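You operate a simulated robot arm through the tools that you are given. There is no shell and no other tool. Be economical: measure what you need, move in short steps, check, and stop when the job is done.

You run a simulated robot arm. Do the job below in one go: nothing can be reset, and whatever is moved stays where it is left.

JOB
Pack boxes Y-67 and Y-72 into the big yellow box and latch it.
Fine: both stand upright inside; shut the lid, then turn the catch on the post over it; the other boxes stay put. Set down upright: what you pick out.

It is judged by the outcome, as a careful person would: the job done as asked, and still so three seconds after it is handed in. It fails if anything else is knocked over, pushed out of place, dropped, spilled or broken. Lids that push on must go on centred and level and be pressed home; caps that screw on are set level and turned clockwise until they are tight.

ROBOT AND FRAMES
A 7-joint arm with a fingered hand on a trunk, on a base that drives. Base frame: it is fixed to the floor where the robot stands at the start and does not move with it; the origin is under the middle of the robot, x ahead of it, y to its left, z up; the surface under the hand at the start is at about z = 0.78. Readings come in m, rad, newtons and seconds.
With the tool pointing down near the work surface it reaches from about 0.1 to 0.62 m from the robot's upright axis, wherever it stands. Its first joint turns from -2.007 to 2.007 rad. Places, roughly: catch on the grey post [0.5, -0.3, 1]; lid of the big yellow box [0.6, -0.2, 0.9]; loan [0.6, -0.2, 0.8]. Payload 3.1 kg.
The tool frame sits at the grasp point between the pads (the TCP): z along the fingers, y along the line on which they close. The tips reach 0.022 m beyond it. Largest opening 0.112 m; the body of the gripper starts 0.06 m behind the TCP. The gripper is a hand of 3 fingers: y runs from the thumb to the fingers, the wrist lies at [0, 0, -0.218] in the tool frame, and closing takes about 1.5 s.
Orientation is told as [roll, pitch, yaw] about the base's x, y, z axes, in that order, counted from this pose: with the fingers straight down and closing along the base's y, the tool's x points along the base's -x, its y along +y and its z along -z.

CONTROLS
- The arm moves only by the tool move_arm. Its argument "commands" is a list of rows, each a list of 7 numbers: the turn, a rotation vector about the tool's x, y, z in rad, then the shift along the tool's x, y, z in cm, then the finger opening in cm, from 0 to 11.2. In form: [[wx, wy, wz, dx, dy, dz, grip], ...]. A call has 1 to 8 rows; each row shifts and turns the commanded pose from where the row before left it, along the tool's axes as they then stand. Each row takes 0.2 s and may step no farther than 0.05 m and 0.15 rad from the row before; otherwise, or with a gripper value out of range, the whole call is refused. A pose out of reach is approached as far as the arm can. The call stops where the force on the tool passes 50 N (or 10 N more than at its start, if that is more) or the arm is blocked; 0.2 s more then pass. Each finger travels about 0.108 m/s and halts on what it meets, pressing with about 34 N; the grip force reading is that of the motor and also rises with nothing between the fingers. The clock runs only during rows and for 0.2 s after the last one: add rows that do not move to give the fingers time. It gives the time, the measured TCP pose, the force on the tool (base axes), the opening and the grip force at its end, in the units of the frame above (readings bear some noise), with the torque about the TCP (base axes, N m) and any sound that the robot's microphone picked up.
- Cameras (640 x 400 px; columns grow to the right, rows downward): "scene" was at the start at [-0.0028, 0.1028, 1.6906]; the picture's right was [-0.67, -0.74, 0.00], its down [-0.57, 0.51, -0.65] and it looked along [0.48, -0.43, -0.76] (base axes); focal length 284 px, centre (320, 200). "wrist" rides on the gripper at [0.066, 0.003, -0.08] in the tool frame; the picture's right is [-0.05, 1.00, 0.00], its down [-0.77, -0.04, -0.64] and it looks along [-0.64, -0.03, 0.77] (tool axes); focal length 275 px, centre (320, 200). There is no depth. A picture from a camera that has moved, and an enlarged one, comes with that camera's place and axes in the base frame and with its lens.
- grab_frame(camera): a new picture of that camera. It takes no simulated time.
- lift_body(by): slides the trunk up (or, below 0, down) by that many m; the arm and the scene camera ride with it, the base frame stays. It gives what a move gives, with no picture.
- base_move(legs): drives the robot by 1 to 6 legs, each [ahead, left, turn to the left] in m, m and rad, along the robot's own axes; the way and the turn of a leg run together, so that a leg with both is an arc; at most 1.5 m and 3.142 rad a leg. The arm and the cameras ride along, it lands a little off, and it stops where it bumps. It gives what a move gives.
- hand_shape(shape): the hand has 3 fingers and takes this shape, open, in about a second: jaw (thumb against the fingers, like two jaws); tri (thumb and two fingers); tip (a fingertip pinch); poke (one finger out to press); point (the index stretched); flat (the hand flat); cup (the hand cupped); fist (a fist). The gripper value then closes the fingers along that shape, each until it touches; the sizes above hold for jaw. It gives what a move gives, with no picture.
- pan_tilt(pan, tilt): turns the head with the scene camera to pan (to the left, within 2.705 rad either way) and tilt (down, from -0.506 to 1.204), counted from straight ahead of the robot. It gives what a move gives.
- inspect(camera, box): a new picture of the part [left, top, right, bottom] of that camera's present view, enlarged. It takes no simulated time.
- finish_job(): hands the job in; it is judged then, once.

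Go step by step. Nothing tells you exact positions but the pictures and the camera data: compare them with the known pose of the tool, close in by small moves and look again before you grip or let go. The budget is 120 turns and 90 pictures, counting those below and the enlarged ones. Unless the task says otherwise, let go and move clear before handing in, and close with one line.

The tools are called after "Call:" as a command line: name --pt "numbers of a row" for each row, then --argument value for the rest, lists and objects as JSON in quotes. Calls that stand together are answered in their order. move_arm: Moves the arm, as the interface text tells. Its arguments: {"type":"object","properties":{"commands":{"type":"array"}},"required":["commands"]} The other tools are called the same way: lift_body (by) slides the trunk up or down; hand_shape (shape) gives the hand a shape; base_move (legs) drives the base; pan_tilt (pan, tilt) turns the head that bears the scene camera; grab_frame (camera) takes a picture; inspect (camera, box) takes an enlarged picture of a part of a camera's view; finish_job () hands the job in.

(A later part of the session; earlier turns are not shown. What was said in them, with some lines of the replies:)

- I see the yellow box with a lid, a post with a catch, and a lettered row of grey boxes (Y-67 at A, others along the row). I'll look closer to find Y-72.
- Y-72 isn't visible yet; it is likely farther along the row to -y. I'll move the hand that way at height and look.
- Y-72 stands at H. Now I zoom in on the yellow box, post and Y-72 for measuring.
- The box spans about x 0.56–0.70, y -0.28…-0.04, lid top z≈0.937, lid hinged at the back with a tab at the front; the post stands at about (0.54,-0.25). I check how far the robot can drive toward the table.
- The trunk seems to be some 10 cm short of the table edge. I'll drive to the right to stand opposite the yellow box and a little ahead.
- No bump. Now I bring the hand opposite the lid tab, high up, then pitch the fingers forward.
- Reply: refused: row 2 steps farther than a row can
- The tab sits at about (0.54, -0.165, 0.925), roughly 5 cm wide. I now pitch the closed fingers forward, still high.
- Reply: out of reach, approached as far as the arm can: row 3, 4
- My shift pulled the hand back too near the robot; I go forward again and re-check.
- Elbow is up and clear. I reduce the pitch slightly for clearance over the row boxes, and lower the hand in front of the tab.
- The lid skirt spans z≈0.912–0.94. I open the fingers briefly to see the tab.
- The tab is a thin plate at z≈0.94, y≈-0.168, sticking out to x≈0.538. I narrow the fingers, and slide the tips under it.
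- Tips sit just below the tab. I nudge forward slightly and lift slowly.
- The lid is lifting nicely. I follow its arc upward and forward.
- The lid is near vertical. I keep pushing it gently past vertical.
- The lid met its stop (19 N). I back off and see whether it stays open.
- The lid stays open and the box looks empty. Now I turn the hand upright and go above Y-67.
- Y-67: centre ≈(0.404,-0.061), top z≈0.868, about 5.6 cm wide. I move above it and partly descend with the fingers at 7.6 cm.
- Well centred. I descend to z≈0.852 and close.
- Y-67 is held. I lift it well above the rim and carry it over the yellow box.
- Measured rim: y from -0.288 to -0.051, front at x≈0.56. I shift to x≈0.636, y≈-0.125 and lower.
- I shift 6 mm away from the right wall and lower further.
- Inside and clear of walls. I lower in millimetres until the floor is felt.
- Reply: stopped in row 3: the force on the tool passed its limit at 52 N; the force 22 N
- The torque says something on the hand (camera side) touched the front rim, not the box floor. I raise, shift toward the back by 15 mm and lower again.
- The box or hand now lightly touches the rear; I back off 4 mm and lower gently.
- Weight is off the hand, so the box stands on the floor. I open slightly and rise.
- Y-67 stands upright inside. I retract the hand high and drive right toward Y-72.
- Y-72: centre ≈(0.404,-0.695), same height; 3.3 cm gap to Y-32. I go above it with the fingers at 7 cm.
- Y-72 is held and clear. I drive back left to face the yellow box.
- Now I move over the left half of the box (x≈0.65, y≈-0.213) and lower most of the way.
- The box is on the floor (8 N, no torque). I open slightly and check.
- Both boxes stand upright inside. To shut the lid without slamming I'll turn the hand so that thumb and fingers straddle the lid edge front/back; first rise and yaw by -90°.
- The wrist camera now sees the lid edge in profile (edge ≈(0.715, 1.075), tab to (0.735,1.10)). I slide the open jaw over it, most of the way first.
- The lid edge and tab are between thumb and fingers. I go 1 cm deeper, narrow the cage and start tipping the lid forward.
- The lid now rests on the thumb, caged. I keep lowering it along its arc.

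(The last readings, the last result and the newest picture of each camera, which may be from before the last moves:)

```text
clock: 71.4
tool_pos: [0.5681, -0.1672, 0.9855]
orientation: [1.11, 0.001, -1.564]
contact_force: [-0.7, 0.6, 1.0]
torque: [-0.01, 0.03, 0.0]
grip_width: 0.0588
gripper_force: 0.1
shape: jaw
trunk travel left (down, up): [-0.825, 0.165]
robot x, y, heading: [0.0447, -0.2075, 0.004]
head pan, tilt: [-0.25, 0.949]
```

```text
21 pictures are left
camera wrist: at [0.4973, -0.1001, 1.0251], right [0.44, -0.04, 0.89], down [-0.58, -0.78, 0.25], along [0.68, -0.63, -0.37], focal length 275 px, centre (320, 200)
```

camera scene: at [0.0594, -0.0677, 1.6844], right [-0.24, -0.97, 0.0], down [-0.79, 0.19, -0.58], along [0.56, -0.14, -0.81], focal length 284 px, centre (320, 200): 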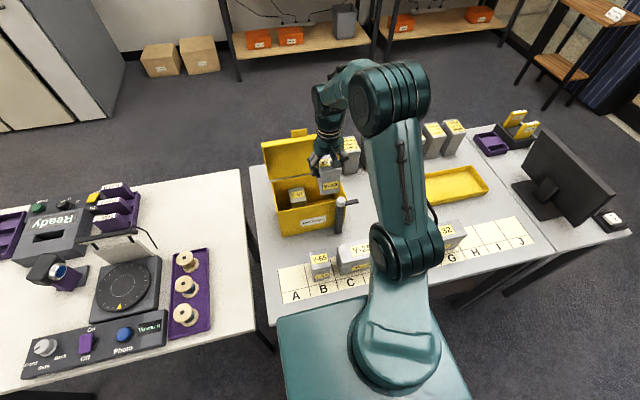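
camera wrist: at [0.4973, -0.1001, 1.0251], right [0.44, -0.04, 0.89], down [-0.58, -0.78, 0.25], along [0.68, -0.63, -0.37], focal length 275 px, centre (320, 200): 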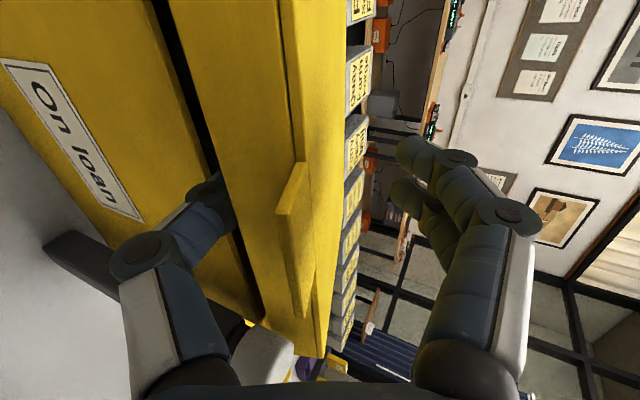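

The lid is nearly shut, resting on the thumb in a ~2 cm gap. I withdraw straight back so it drops the last bit.

Call:
move_arm --pt "0 0 0 0 -0.8 -2.0 6" --pt "0 0 0 0 -0.9 -1.9 6" --pt "0 0 0 0 -1.0 -2.2 6" --pt "0 0 0 0 2 -2.0 6" --pt "0 0 0 0 3 -2.0 6"

Call:
grab_frame --camera "wrist"

Call:
inspect --camera "scene" --box '[230, 90, 390, 250]'

```text
clock: 72.6
tool_pos: [0.486, -0.1669, 1.0527]
orientation: [1.109, -0.001, -1.563]
contact_force: [0.0, -0.6, -0.4]
torque: [0.02, 0.0, 0.03]
grip_width: 0.0605
gripper_force: 0.0
shape: jaw
trunk travel left (down, up): [-0.825, 0.165]
robot x, y, heading: [0.0457, -0.2041, 0.013]
head pan, tilt: [-0.25, 0.949]
```

```text
20 pictures are left
camera wrist: at [0.4137, -0.1003, 1.0914], right [0.44, -0.04, 0.9], down [-0.58, -0.78, 0.25], along [0.68, -0.63, -0.37], focal length 275 px, centre (320, 200)
```

wrist: 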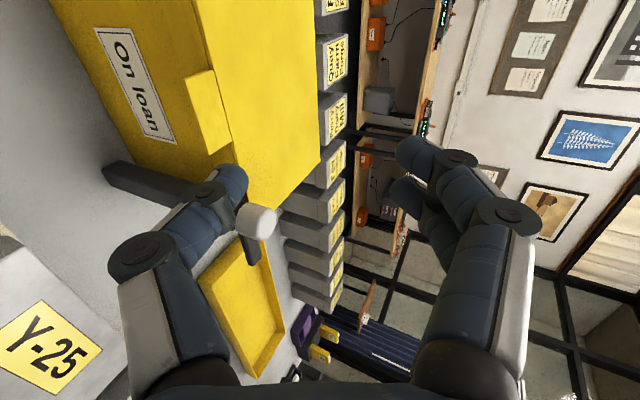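

```text
2.50 times, centred on (310, 170) of scene
camera zoom: at [0.0532, -0.0673, 1.6844], right [-0.24, -0.97, 0.0], down [-0.79, 0.19, -0.58], along [0.57, -0.14, -0.81], focal length 711 px, centre (345, 275)
```

zoom: 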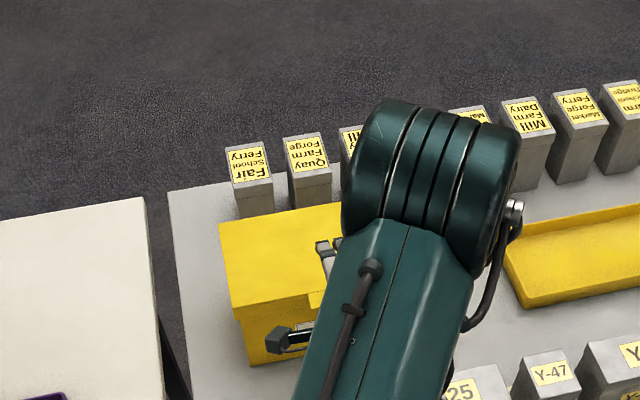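

The lid is shut. Now I examine the catch bar and knob closely.

Call:
inspect --camera "wrist" --box '[90, 60, 330, 290]'

```text
1.74 times, centred on (210, 175) of wrist
camera zoom: at [0.4137, -0.1003, 1.0914], right [0.44, -0.04, 0.9], down [-0.58, -0.78, 0.25], along [0.68, -0.63, -0.37], focal length 479 px, centre (511, 244)
```

zoom: 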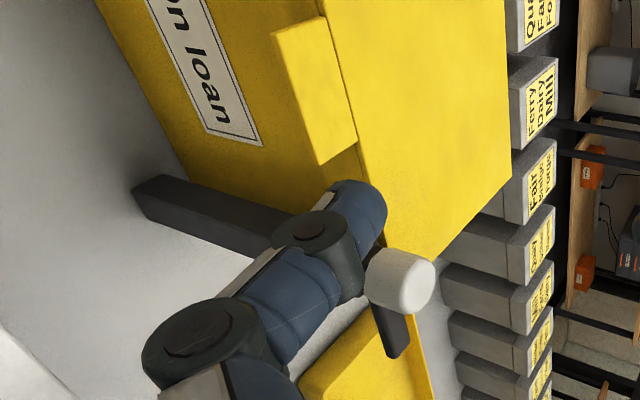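

The bar lies at z≈0.95, pointing -y from the post. I straighten the hand (keeping yaw -90°), then use the thumb to swing the bar over the lid.

Call:
move_arm --pt "0.139 0 0 0 0.5 -1 6" --pt "0.139 0 0 0 0.5 -1 6" --pt "0.139 0 0 0 0.5 -1 6" --pt "0.139 0 0 0 0 0 6" --pt "0.139 0 0 0 0 0 6" --pt "0.139 0 0 0 0 0 6" --pt "0.139 0 0 0 0 0 6" --pt "0.137 0 0 0 0 0 6"

```text
clock: 74.4
tool_pos: [0.4742, -0.1532, 1.0807]
orientation: [0.191, 0.051, -1.54]
contact_force: [-0.1, 0.7, -0.1]
torque: [-0.01, 0.02, 0.01]
grip_width: 0.0604
gripper_force: 0.0
shape: jaw
out of reach, approached as far as the arm can: row 6, 7
trunk travel left (down, up): [-0.825, 0.165]
robot x, y, heading: [0.047, -0.2043, 0.007]
head pan, tilt: [-0.25, 0.949]
```

Call:
move_arm --pt "0 0 0 -3.5 2 -1 6" --pt "0 0 0 -3.5 2 0 6" --pt "0.095 0 0 -3.5 2 0 6" --pt "0.095 0 0 -3.3 1.5 0 6" --pt "0 0 0 0 0 0 6"

Call:
grab_frame --camera "scene"

Call:
grab_frame --camera "wrist"

```text
clock: 75.6
tool_pos: [0.5341, -0.2331, 1.0853]
orientation: [0.178, 0.086, -1.543]
contact_force: [0.4, 0.3, 0.0]
torque: [0.03, 0.0, -0.02]
grip_width: 0.0605
gripper_force: 0.1
shape: jaw
out of reach, approached as far as the arm can: row 1, 3, 4
trunk travel left (down, up): [-0.825, 0.165]
robot x, y, heading: [0.0462, -0.2032, 0.01]
head pan, tilt: [-0.25, 0.949]
```

```text
17 pictures are left
camera scene: at [0.0552, -0.0667, 1.6844], right [-0.24, -0.97, 0.0], down [-0.79, 0.19, -0.58], along [0.57, -0.14, -0.81], focal length 284 px, centre (320, 200)
```

scene: 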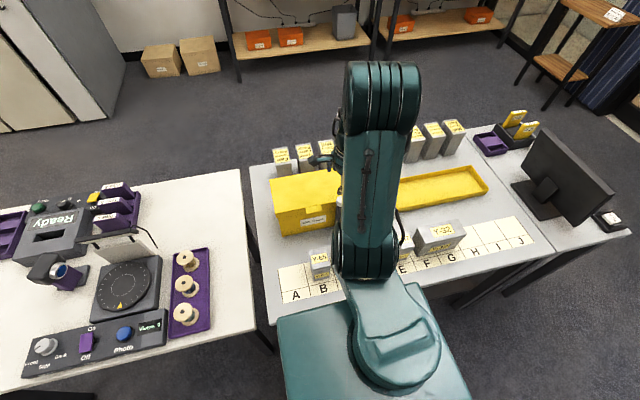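

```text
16 pictures are left
camera wrist: at [0.5206, -0.175, 1.171], right [0.98, -0.03, 0.17], down [-0.12, -0.83, 0.55], along [0.12, -0.56, -0.82], focal length 275 px, centre (320, 200)
```

wrist: 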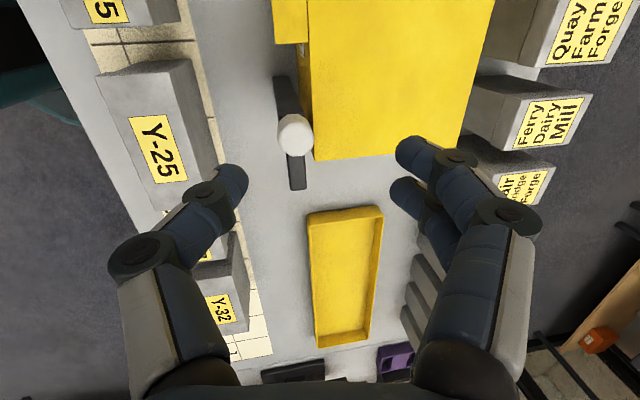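

The arm is at a wrist limit at yaw -90°; I turn the yaw back to about -0.8, where the thumb can push the bar just as well.

Call:
move_arm --pt "0 0 -0.148 0 0 0 8" --pt "0 0 -0.148 0 0 0 8" --pt "0 0 -0.148 0 0 0 8" --pt "0 0 -0.148 0 0 0 8" --pt "0 0 -0.148 0 0 0 8" --pt "0 0 0 0 0 0 8"

```text
clock: 77.0
tool_pos: [0.536, -0.2368, 1.0862]
orientation: [0.189, -0.055, -0.813]
contact_force: [-0.1, 0.2, 0.1]
torque: [0.01, 0.0, 0.03]
grip_width: 0.0796
gripper_force: 0.0
shape: jaw
trunk travel left (down, up): [-0.825, 0.165]
robot x, y, heading: [0.0472, -0.2038, 0.004]
head pan, tilt: [-0.25, 0.949]
```

Call:
move_arm --pt "0.094 0.027 0 0 0 0 8" --pt "0.094 0.027 0 0 0 0 8" --pt "0 0 0 -2.3 -0.8 0 8" --pt "0 0 0 0 0 0 8"

Call:
grab_frame --camera "wrist"

```text
clock: 78.0
tool_pos: [0.5444, -0.2569, 1.084]
orientation: [0.189, -0.052, -0.815]
contact_force: [0.3, -0.1, -0.4]
torque: [0.02, 0.03, -0.01]
grip_width: 0.0795
gripper_force: 0.0
shape: jaw
out of reach, approached as far as the arm can: row 1, 2
trunk travel left (down, up): [-0.825, 0.165]
robot x, y, heading: [0.0475, -0.2059, 0.015]
head pan, tilt: [-0.25, 0.949]
```

```text
15 pictures are left
camera wrist: at [0.4868, -0.2142, 1.1613], right [0.74, 0.65, 0.19], down [0.39, -0.64, 0.66], along [0.55, -0.41, -0.73], focal length 275 px, centre (320, 200)
```

wrist: 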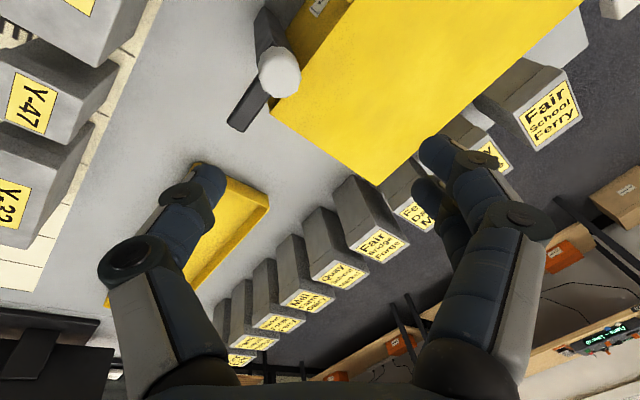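

The residual tilt of ~11° is harmless (it even lowers the thumb). I lower so the thumb sits just in front of the bar's free end.

Call:
move_arm --pt "0 0 0 0.25 -1 3.6 8" --pt "0 0 0 0.25 -1 3.6 8" --pt "0 0 0 0.25 -1 3.6 8" --pt "0 0 0 0 0 0 8"

Call:
grab_frame --camera "wrist"

```text
clock: 79.0
tool_pos: [0.5361, -0.2643, 0.9729]
orientation: [0.189, -0.054, -0.814]
contact_force: [0.9, 0.4, 0.4]
torque: [-0.01, 0.01, -0.03]
grip_width: 0.0794
gripper_force: 0.0
shape: jaw
trunk travel left (down, up): [-0.825, 0.165]
robot x, y, heading: [0.0481, -0.2057, 0.006]
head pan, tilt: [-0.25, 0.949]
```

```text
14 pictures are left
camera wrist: at [0.4787, -0.2202, 1.049], right [0.74, 0.65, 0.19], down [0.39, -0.64, 0.66], along [0.55, -0.41, -0.73], focal length 275 px, centre (320, 200)
```

wrist: 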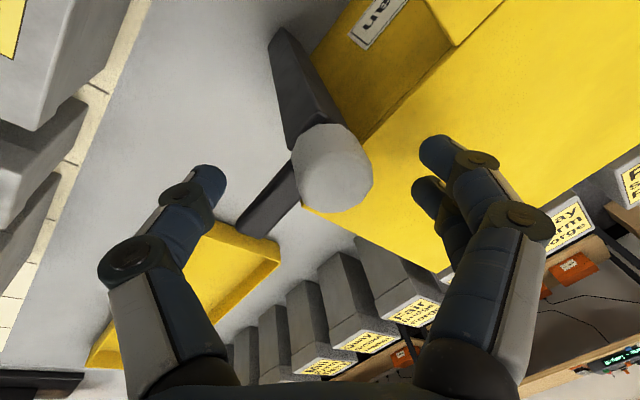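

The thumb is beside the bar's free end. I push along the arc, first half.

Call:
move_arm --pt "0 0 0 -0.95 1.27 0.3 8" --pt "0 0 0 -0.82 0.71 0.18 8" --pt "0 0 0 -0.82 0.71 0.18 8" --pt "0 0 0 0 0 0 8"

Call:
grab_frame --camera "wrist"

```text
clock: 80.0
tool_pos: [0.5761, -0.2637, 0.9713]
orientation: [0.19, -0.054, -0.816]
contact_force: [-0.4, -0.5, 0.1]
torque: [0.0, 0.0, 0.0]
grip_width: 0.0797
gripper_force: 0.0
shape: jaw
trunk travel left (down, up): [-0.825, 0.165]
robot x, y, heading: [0.0449, -0.2034, 0.008]
head pan, tilt: [-0.25, 0.949]
```

```text
13 pictures are left
camera wrist: at [0.5176, -0.2208, 1.0484], right [0.74, 0.65, 0.19], down [0.39, -0.64, 0.66], along [0.55, -0.41, -0.73], focal length 275 px, centre (320, 200)
```

wrist: 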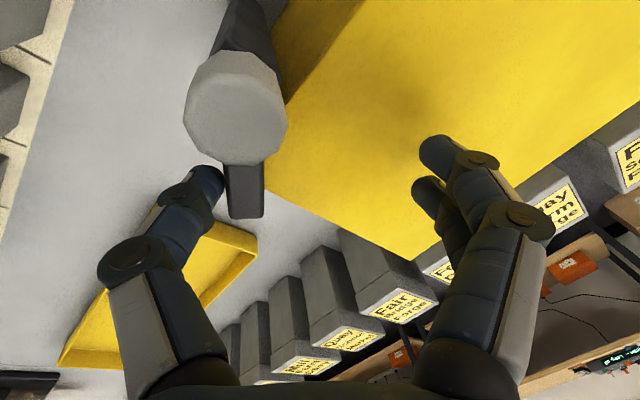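

The bar is turning as intended (~30° so far). I continue the arc.

Call:
move_arm --pt "0 0 0 -0.38 1.03 0.22 8" --pt "0 0 0 -0.38 1.03 0.22 8" --pt "0 0 0 0.19 1.09 0.2 8" --pt "0 0 0 0.19 1.09 0.2 8" --pt "0 0 0 0 0 0 8"

Call:
grab_frame --camera "wrist"

```text
clock: 81.2
tool_pos: [0.6089, -0.2412, 0.9715]
orientation: [0.193, -0.053, -0.816]
contact_force: [-3.3, -19.2, 1.9]
torque: [-0.58, 0.08, 0.82]
grip_width: 0.0813
gripper_force: 0.1
shape: jaw
trunk travel left (down, up): [-0.825, 0.165]
robot x, y, heading: [0.0498, -0.2047, 0.004]
head pan, tilt: [-0.25, 0.949]
```

```text
12 pictures are left
camera wrist: at [0.5512, -0.1982, 1.0483], right [0.74, 0.65, 0.19], down [0.39, -0.64, 0.66], along [0.55, -0.41, -0.73], focal length 275 px, centre (320, 200)
```

wrist: 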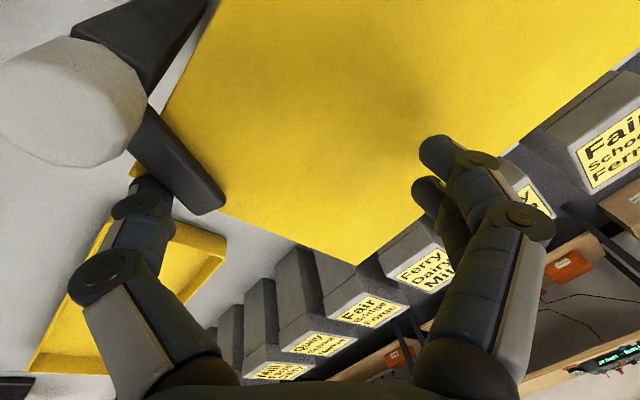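

Force rose to 19 N and the thumb was bent back, so the bar met resistance. I take a closer look at its angle.

Call:
inspect --camera "wrist" --box '[0, 0, 320, 260]'

```text
1.54 times, centred on (160, 130) of wrist
camera zoom: at [0.5512, -0.1982, 1.0483], right [0.74, 0.65, 0.19], down [0.39, -0.64, 0.66], along [0.55, -0.41, -0.73], focal length 424 px, centre (566, 308)
```

zoom: 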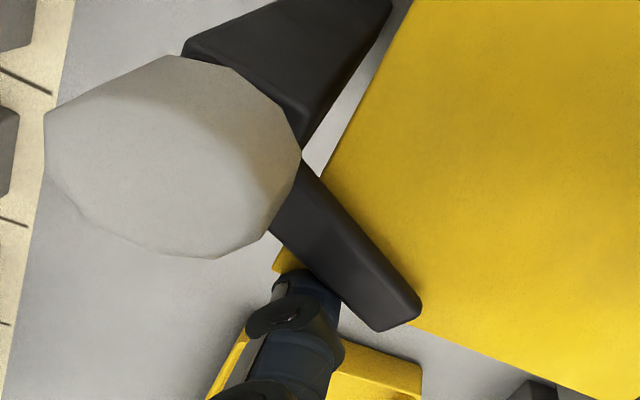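

It looks as though the thumb tip caught the lid's side edge rather than the bar meeting a stop. I back off toward -y, raise 9 mm, and check.

Call:
move_arm --pt "0 0 0 -1.11 -1.72 -0.27 8" --pt "0 0 0 -0.05 0.17 -0.88 8" --pt "0 0 0 0 0 0 8"

Call:
inspect --camera "wrist" --box '[0, 0, 320, 260]'

```text
clock: 82.0
tool_pos: [0.6025, -0.2555, 0.9818]
orientation: [0.191, -0.054, -0.814]
contact_force: [0.1, 0.4, 0.7]
torque: [0.0, 0.0, 0.01]
grip_width: 0.0798
gripper_force: 0.1
shape: jaw
trunk travel left (down, up): [-0.825, 0.165]
robot x, y, heading: [0.0465, -0.2069, 0.006]
head pan, tilt: [-0.25, 0.949]
```

```text
1.54 times, centred on (160, 130) of wrist
camera zoom: at [0.5461, -0.2123, 1.0572], right [0.74, 0.65, 0.19], down [0.39, -0.64, 0.66], along [0.55, -0.41, -0.73], focal length 424 px, centre (566, 308)
```

zoom: 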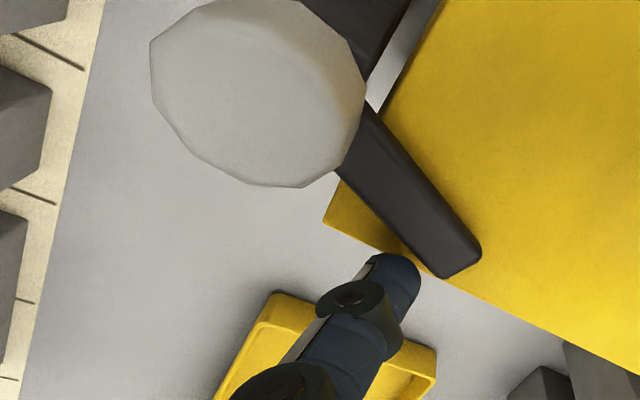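

The bar is over the lid at about -35°; the thumb is now above the lid level. I push again.

Call:
move_arm --pt "0 0 0 0.49 0.64 0.1 8" --pt "0 0 0 0.49 0.64 0.1 8" --pt "0 0 0 0.49 0.64 0.1 8" --pt "0 0 0 0 0 0 8"

Call:
inspect --camera "wrist" --box '[0, 0, 320, 260]'

```text
clock: 83.0
tool_pos: [0.6088, -0.2334, 0.98]
orientation: [0.19, -0.054, -0.815]
contact_force: [1.6, -4.3, 0.9]
torque: [-0.12, 0.02, 0.14]
grip_width: 0.0797
gripper_force: 0.1
shape: jaw
trunk travel left (down, up): [-0.825, 0.165]
robot x, y, heading: [0.0503, -0.2077, 0.003]
head pan, tilt: [-0.25, 0.949]
```

```text
1.54 times, centred on (160, 130) of wrist
camera zoom: at [0.5508, -0.1903, 1.057], right [0.74, 0.65, 0.19], down [0.39, -0.64, 0.66], along [0.55, -0.41, -0.73], focal length 424 px, centre (566, 308)
```

zoom: 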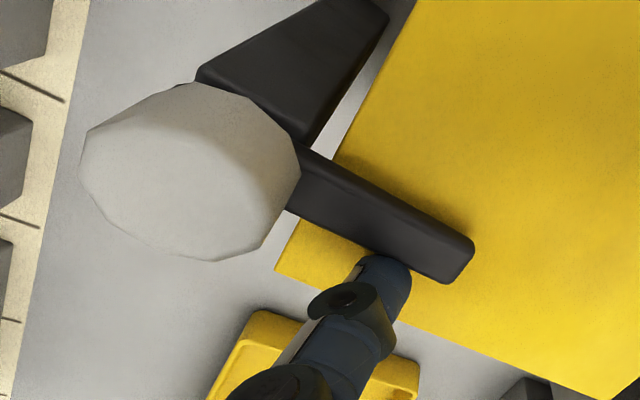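

The bar is nearly square over the lid. A final small nudge to find its stop.

Call:
move_arm --pt "0 0 0 0.3 0.27 0.04 8" --pt "0 0 0 0 0 0 8"

Call:
inspect --camera "wrist" --box '[0, 0, 320, 260]'

```text
clock: 83.6
tool_pos: [0.6084, -0.2305, 0.9807]
orientation: [0.191, -0.055, -0.815]
contact_force: [4.7, -11.5, 3.1]
torque: [-0.38, 0.0, 0.54]
grip_width: 0.0802
gripper_force: 0.0
shape: jaw
trunk travel left (down, up): [-0.825, 0.165]
robot x, y, heading: [0.0474, -0.2113, 0.008]
head pan, tilt: [-0.25, 0.949]
```

```text
1.54 times, centred on (160, 130) of wrist
camera zoom: at [0.5516, -0.1876, 1.0571], right [0.74, 0.65, 0.19], down [0.39, -0.64, 0.66], along [0.55, -0.41, -0.73], focal length 424 px, centre (566, 308)
```

zoom: 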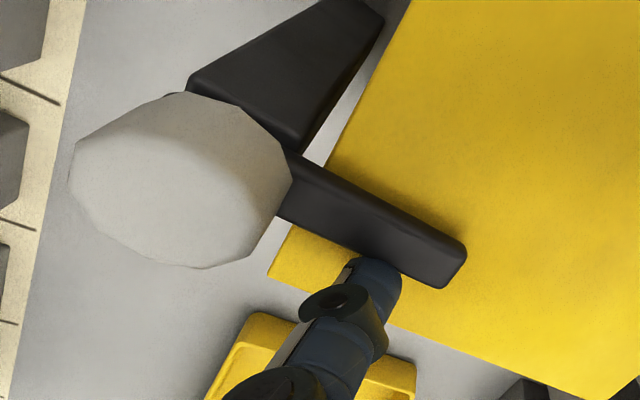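

The force rises with no more turning: the catch is at its stop, square over the lid. I back off and rise clear.

Call:
move_arm --pt "0 0 0 -0.73 -0.68 -0.09 8" --pt "0 0 0 0 0.5 -3 8" --pt "0 0 0 0 0.8 -4.5 8" --pt "0 0 0 0 0.8 -4.5 8" --pt "0 0 0 2 -3 -3 8" --pt "0 0 0 2 -4 0 8" --pt "0 0 0 2 -4 0 8"

Call:
grab_frame --camera "wrist"

Call:
grab_frame --camera "scene"

```text
clock: 85.2
tool_pos: [0.4636, -0.2753, 1.0609]
orientation: [0.189, -0.056, -0.816]
contact_force: [-0.5, -0.3, 0.8]
torque: [0.02, 0.01, -0.02]
grip_width: 0.0796
gripper_force: 0.1
shape: jaw
out of reach, approached as far as the arm can: row 3, 4
trunk travel left (down, up): [-0.825, 0.165]
robot x, y, heading: [0.0474, -0.2033, 0.01]
head pan, tilt: [-0.25, 0.949]
```

```text
7 pictures are left
camera wrist: at [0.4064, -0.2321, 1.137], right [0.74, 0.65, 0.19], down [0.39, -0.64, 0.66], along [0.55, -0.41, -0.73], focal length 275 px, centre (320, 200)
```

wrist: 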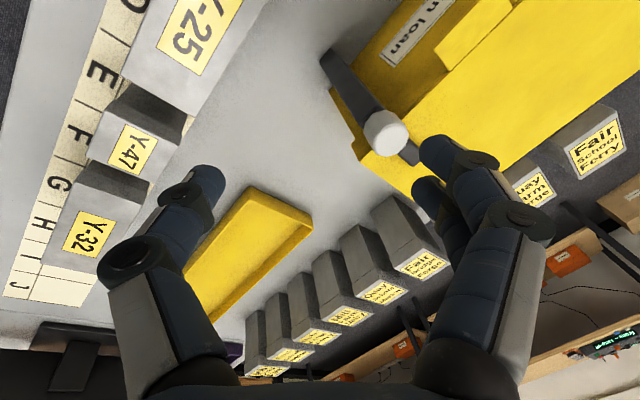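

```text
6 pictures are left
camera scene: at [0.0555, -0.0698, 1.6846], right [-0.24, -0.97, 0.0], down [-0.79, 0.19, -0.58], along [0.57, -0.14, -0.81], focal length 284 px, centre (320, 200)
```

scene: 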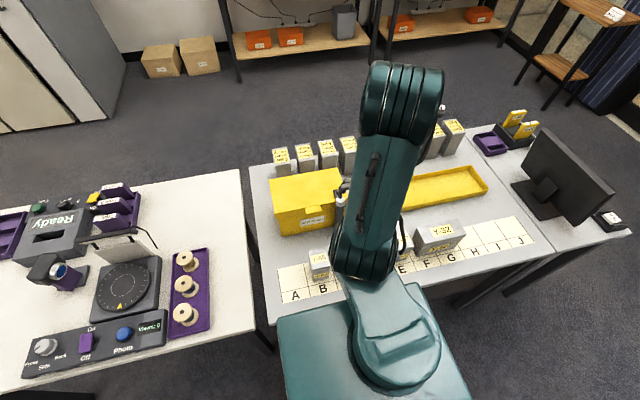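

The lid is shut with the catch over it, all the other boxes stand in place, and the hand is clear. I hand the job in.

Call:
finish_job

```text
The job is handed in.
```

Y-67 and Y-72 stand upright in the yellow box, the lid is shut, and the catch is turned over it to its stop. I saw no other box moved.
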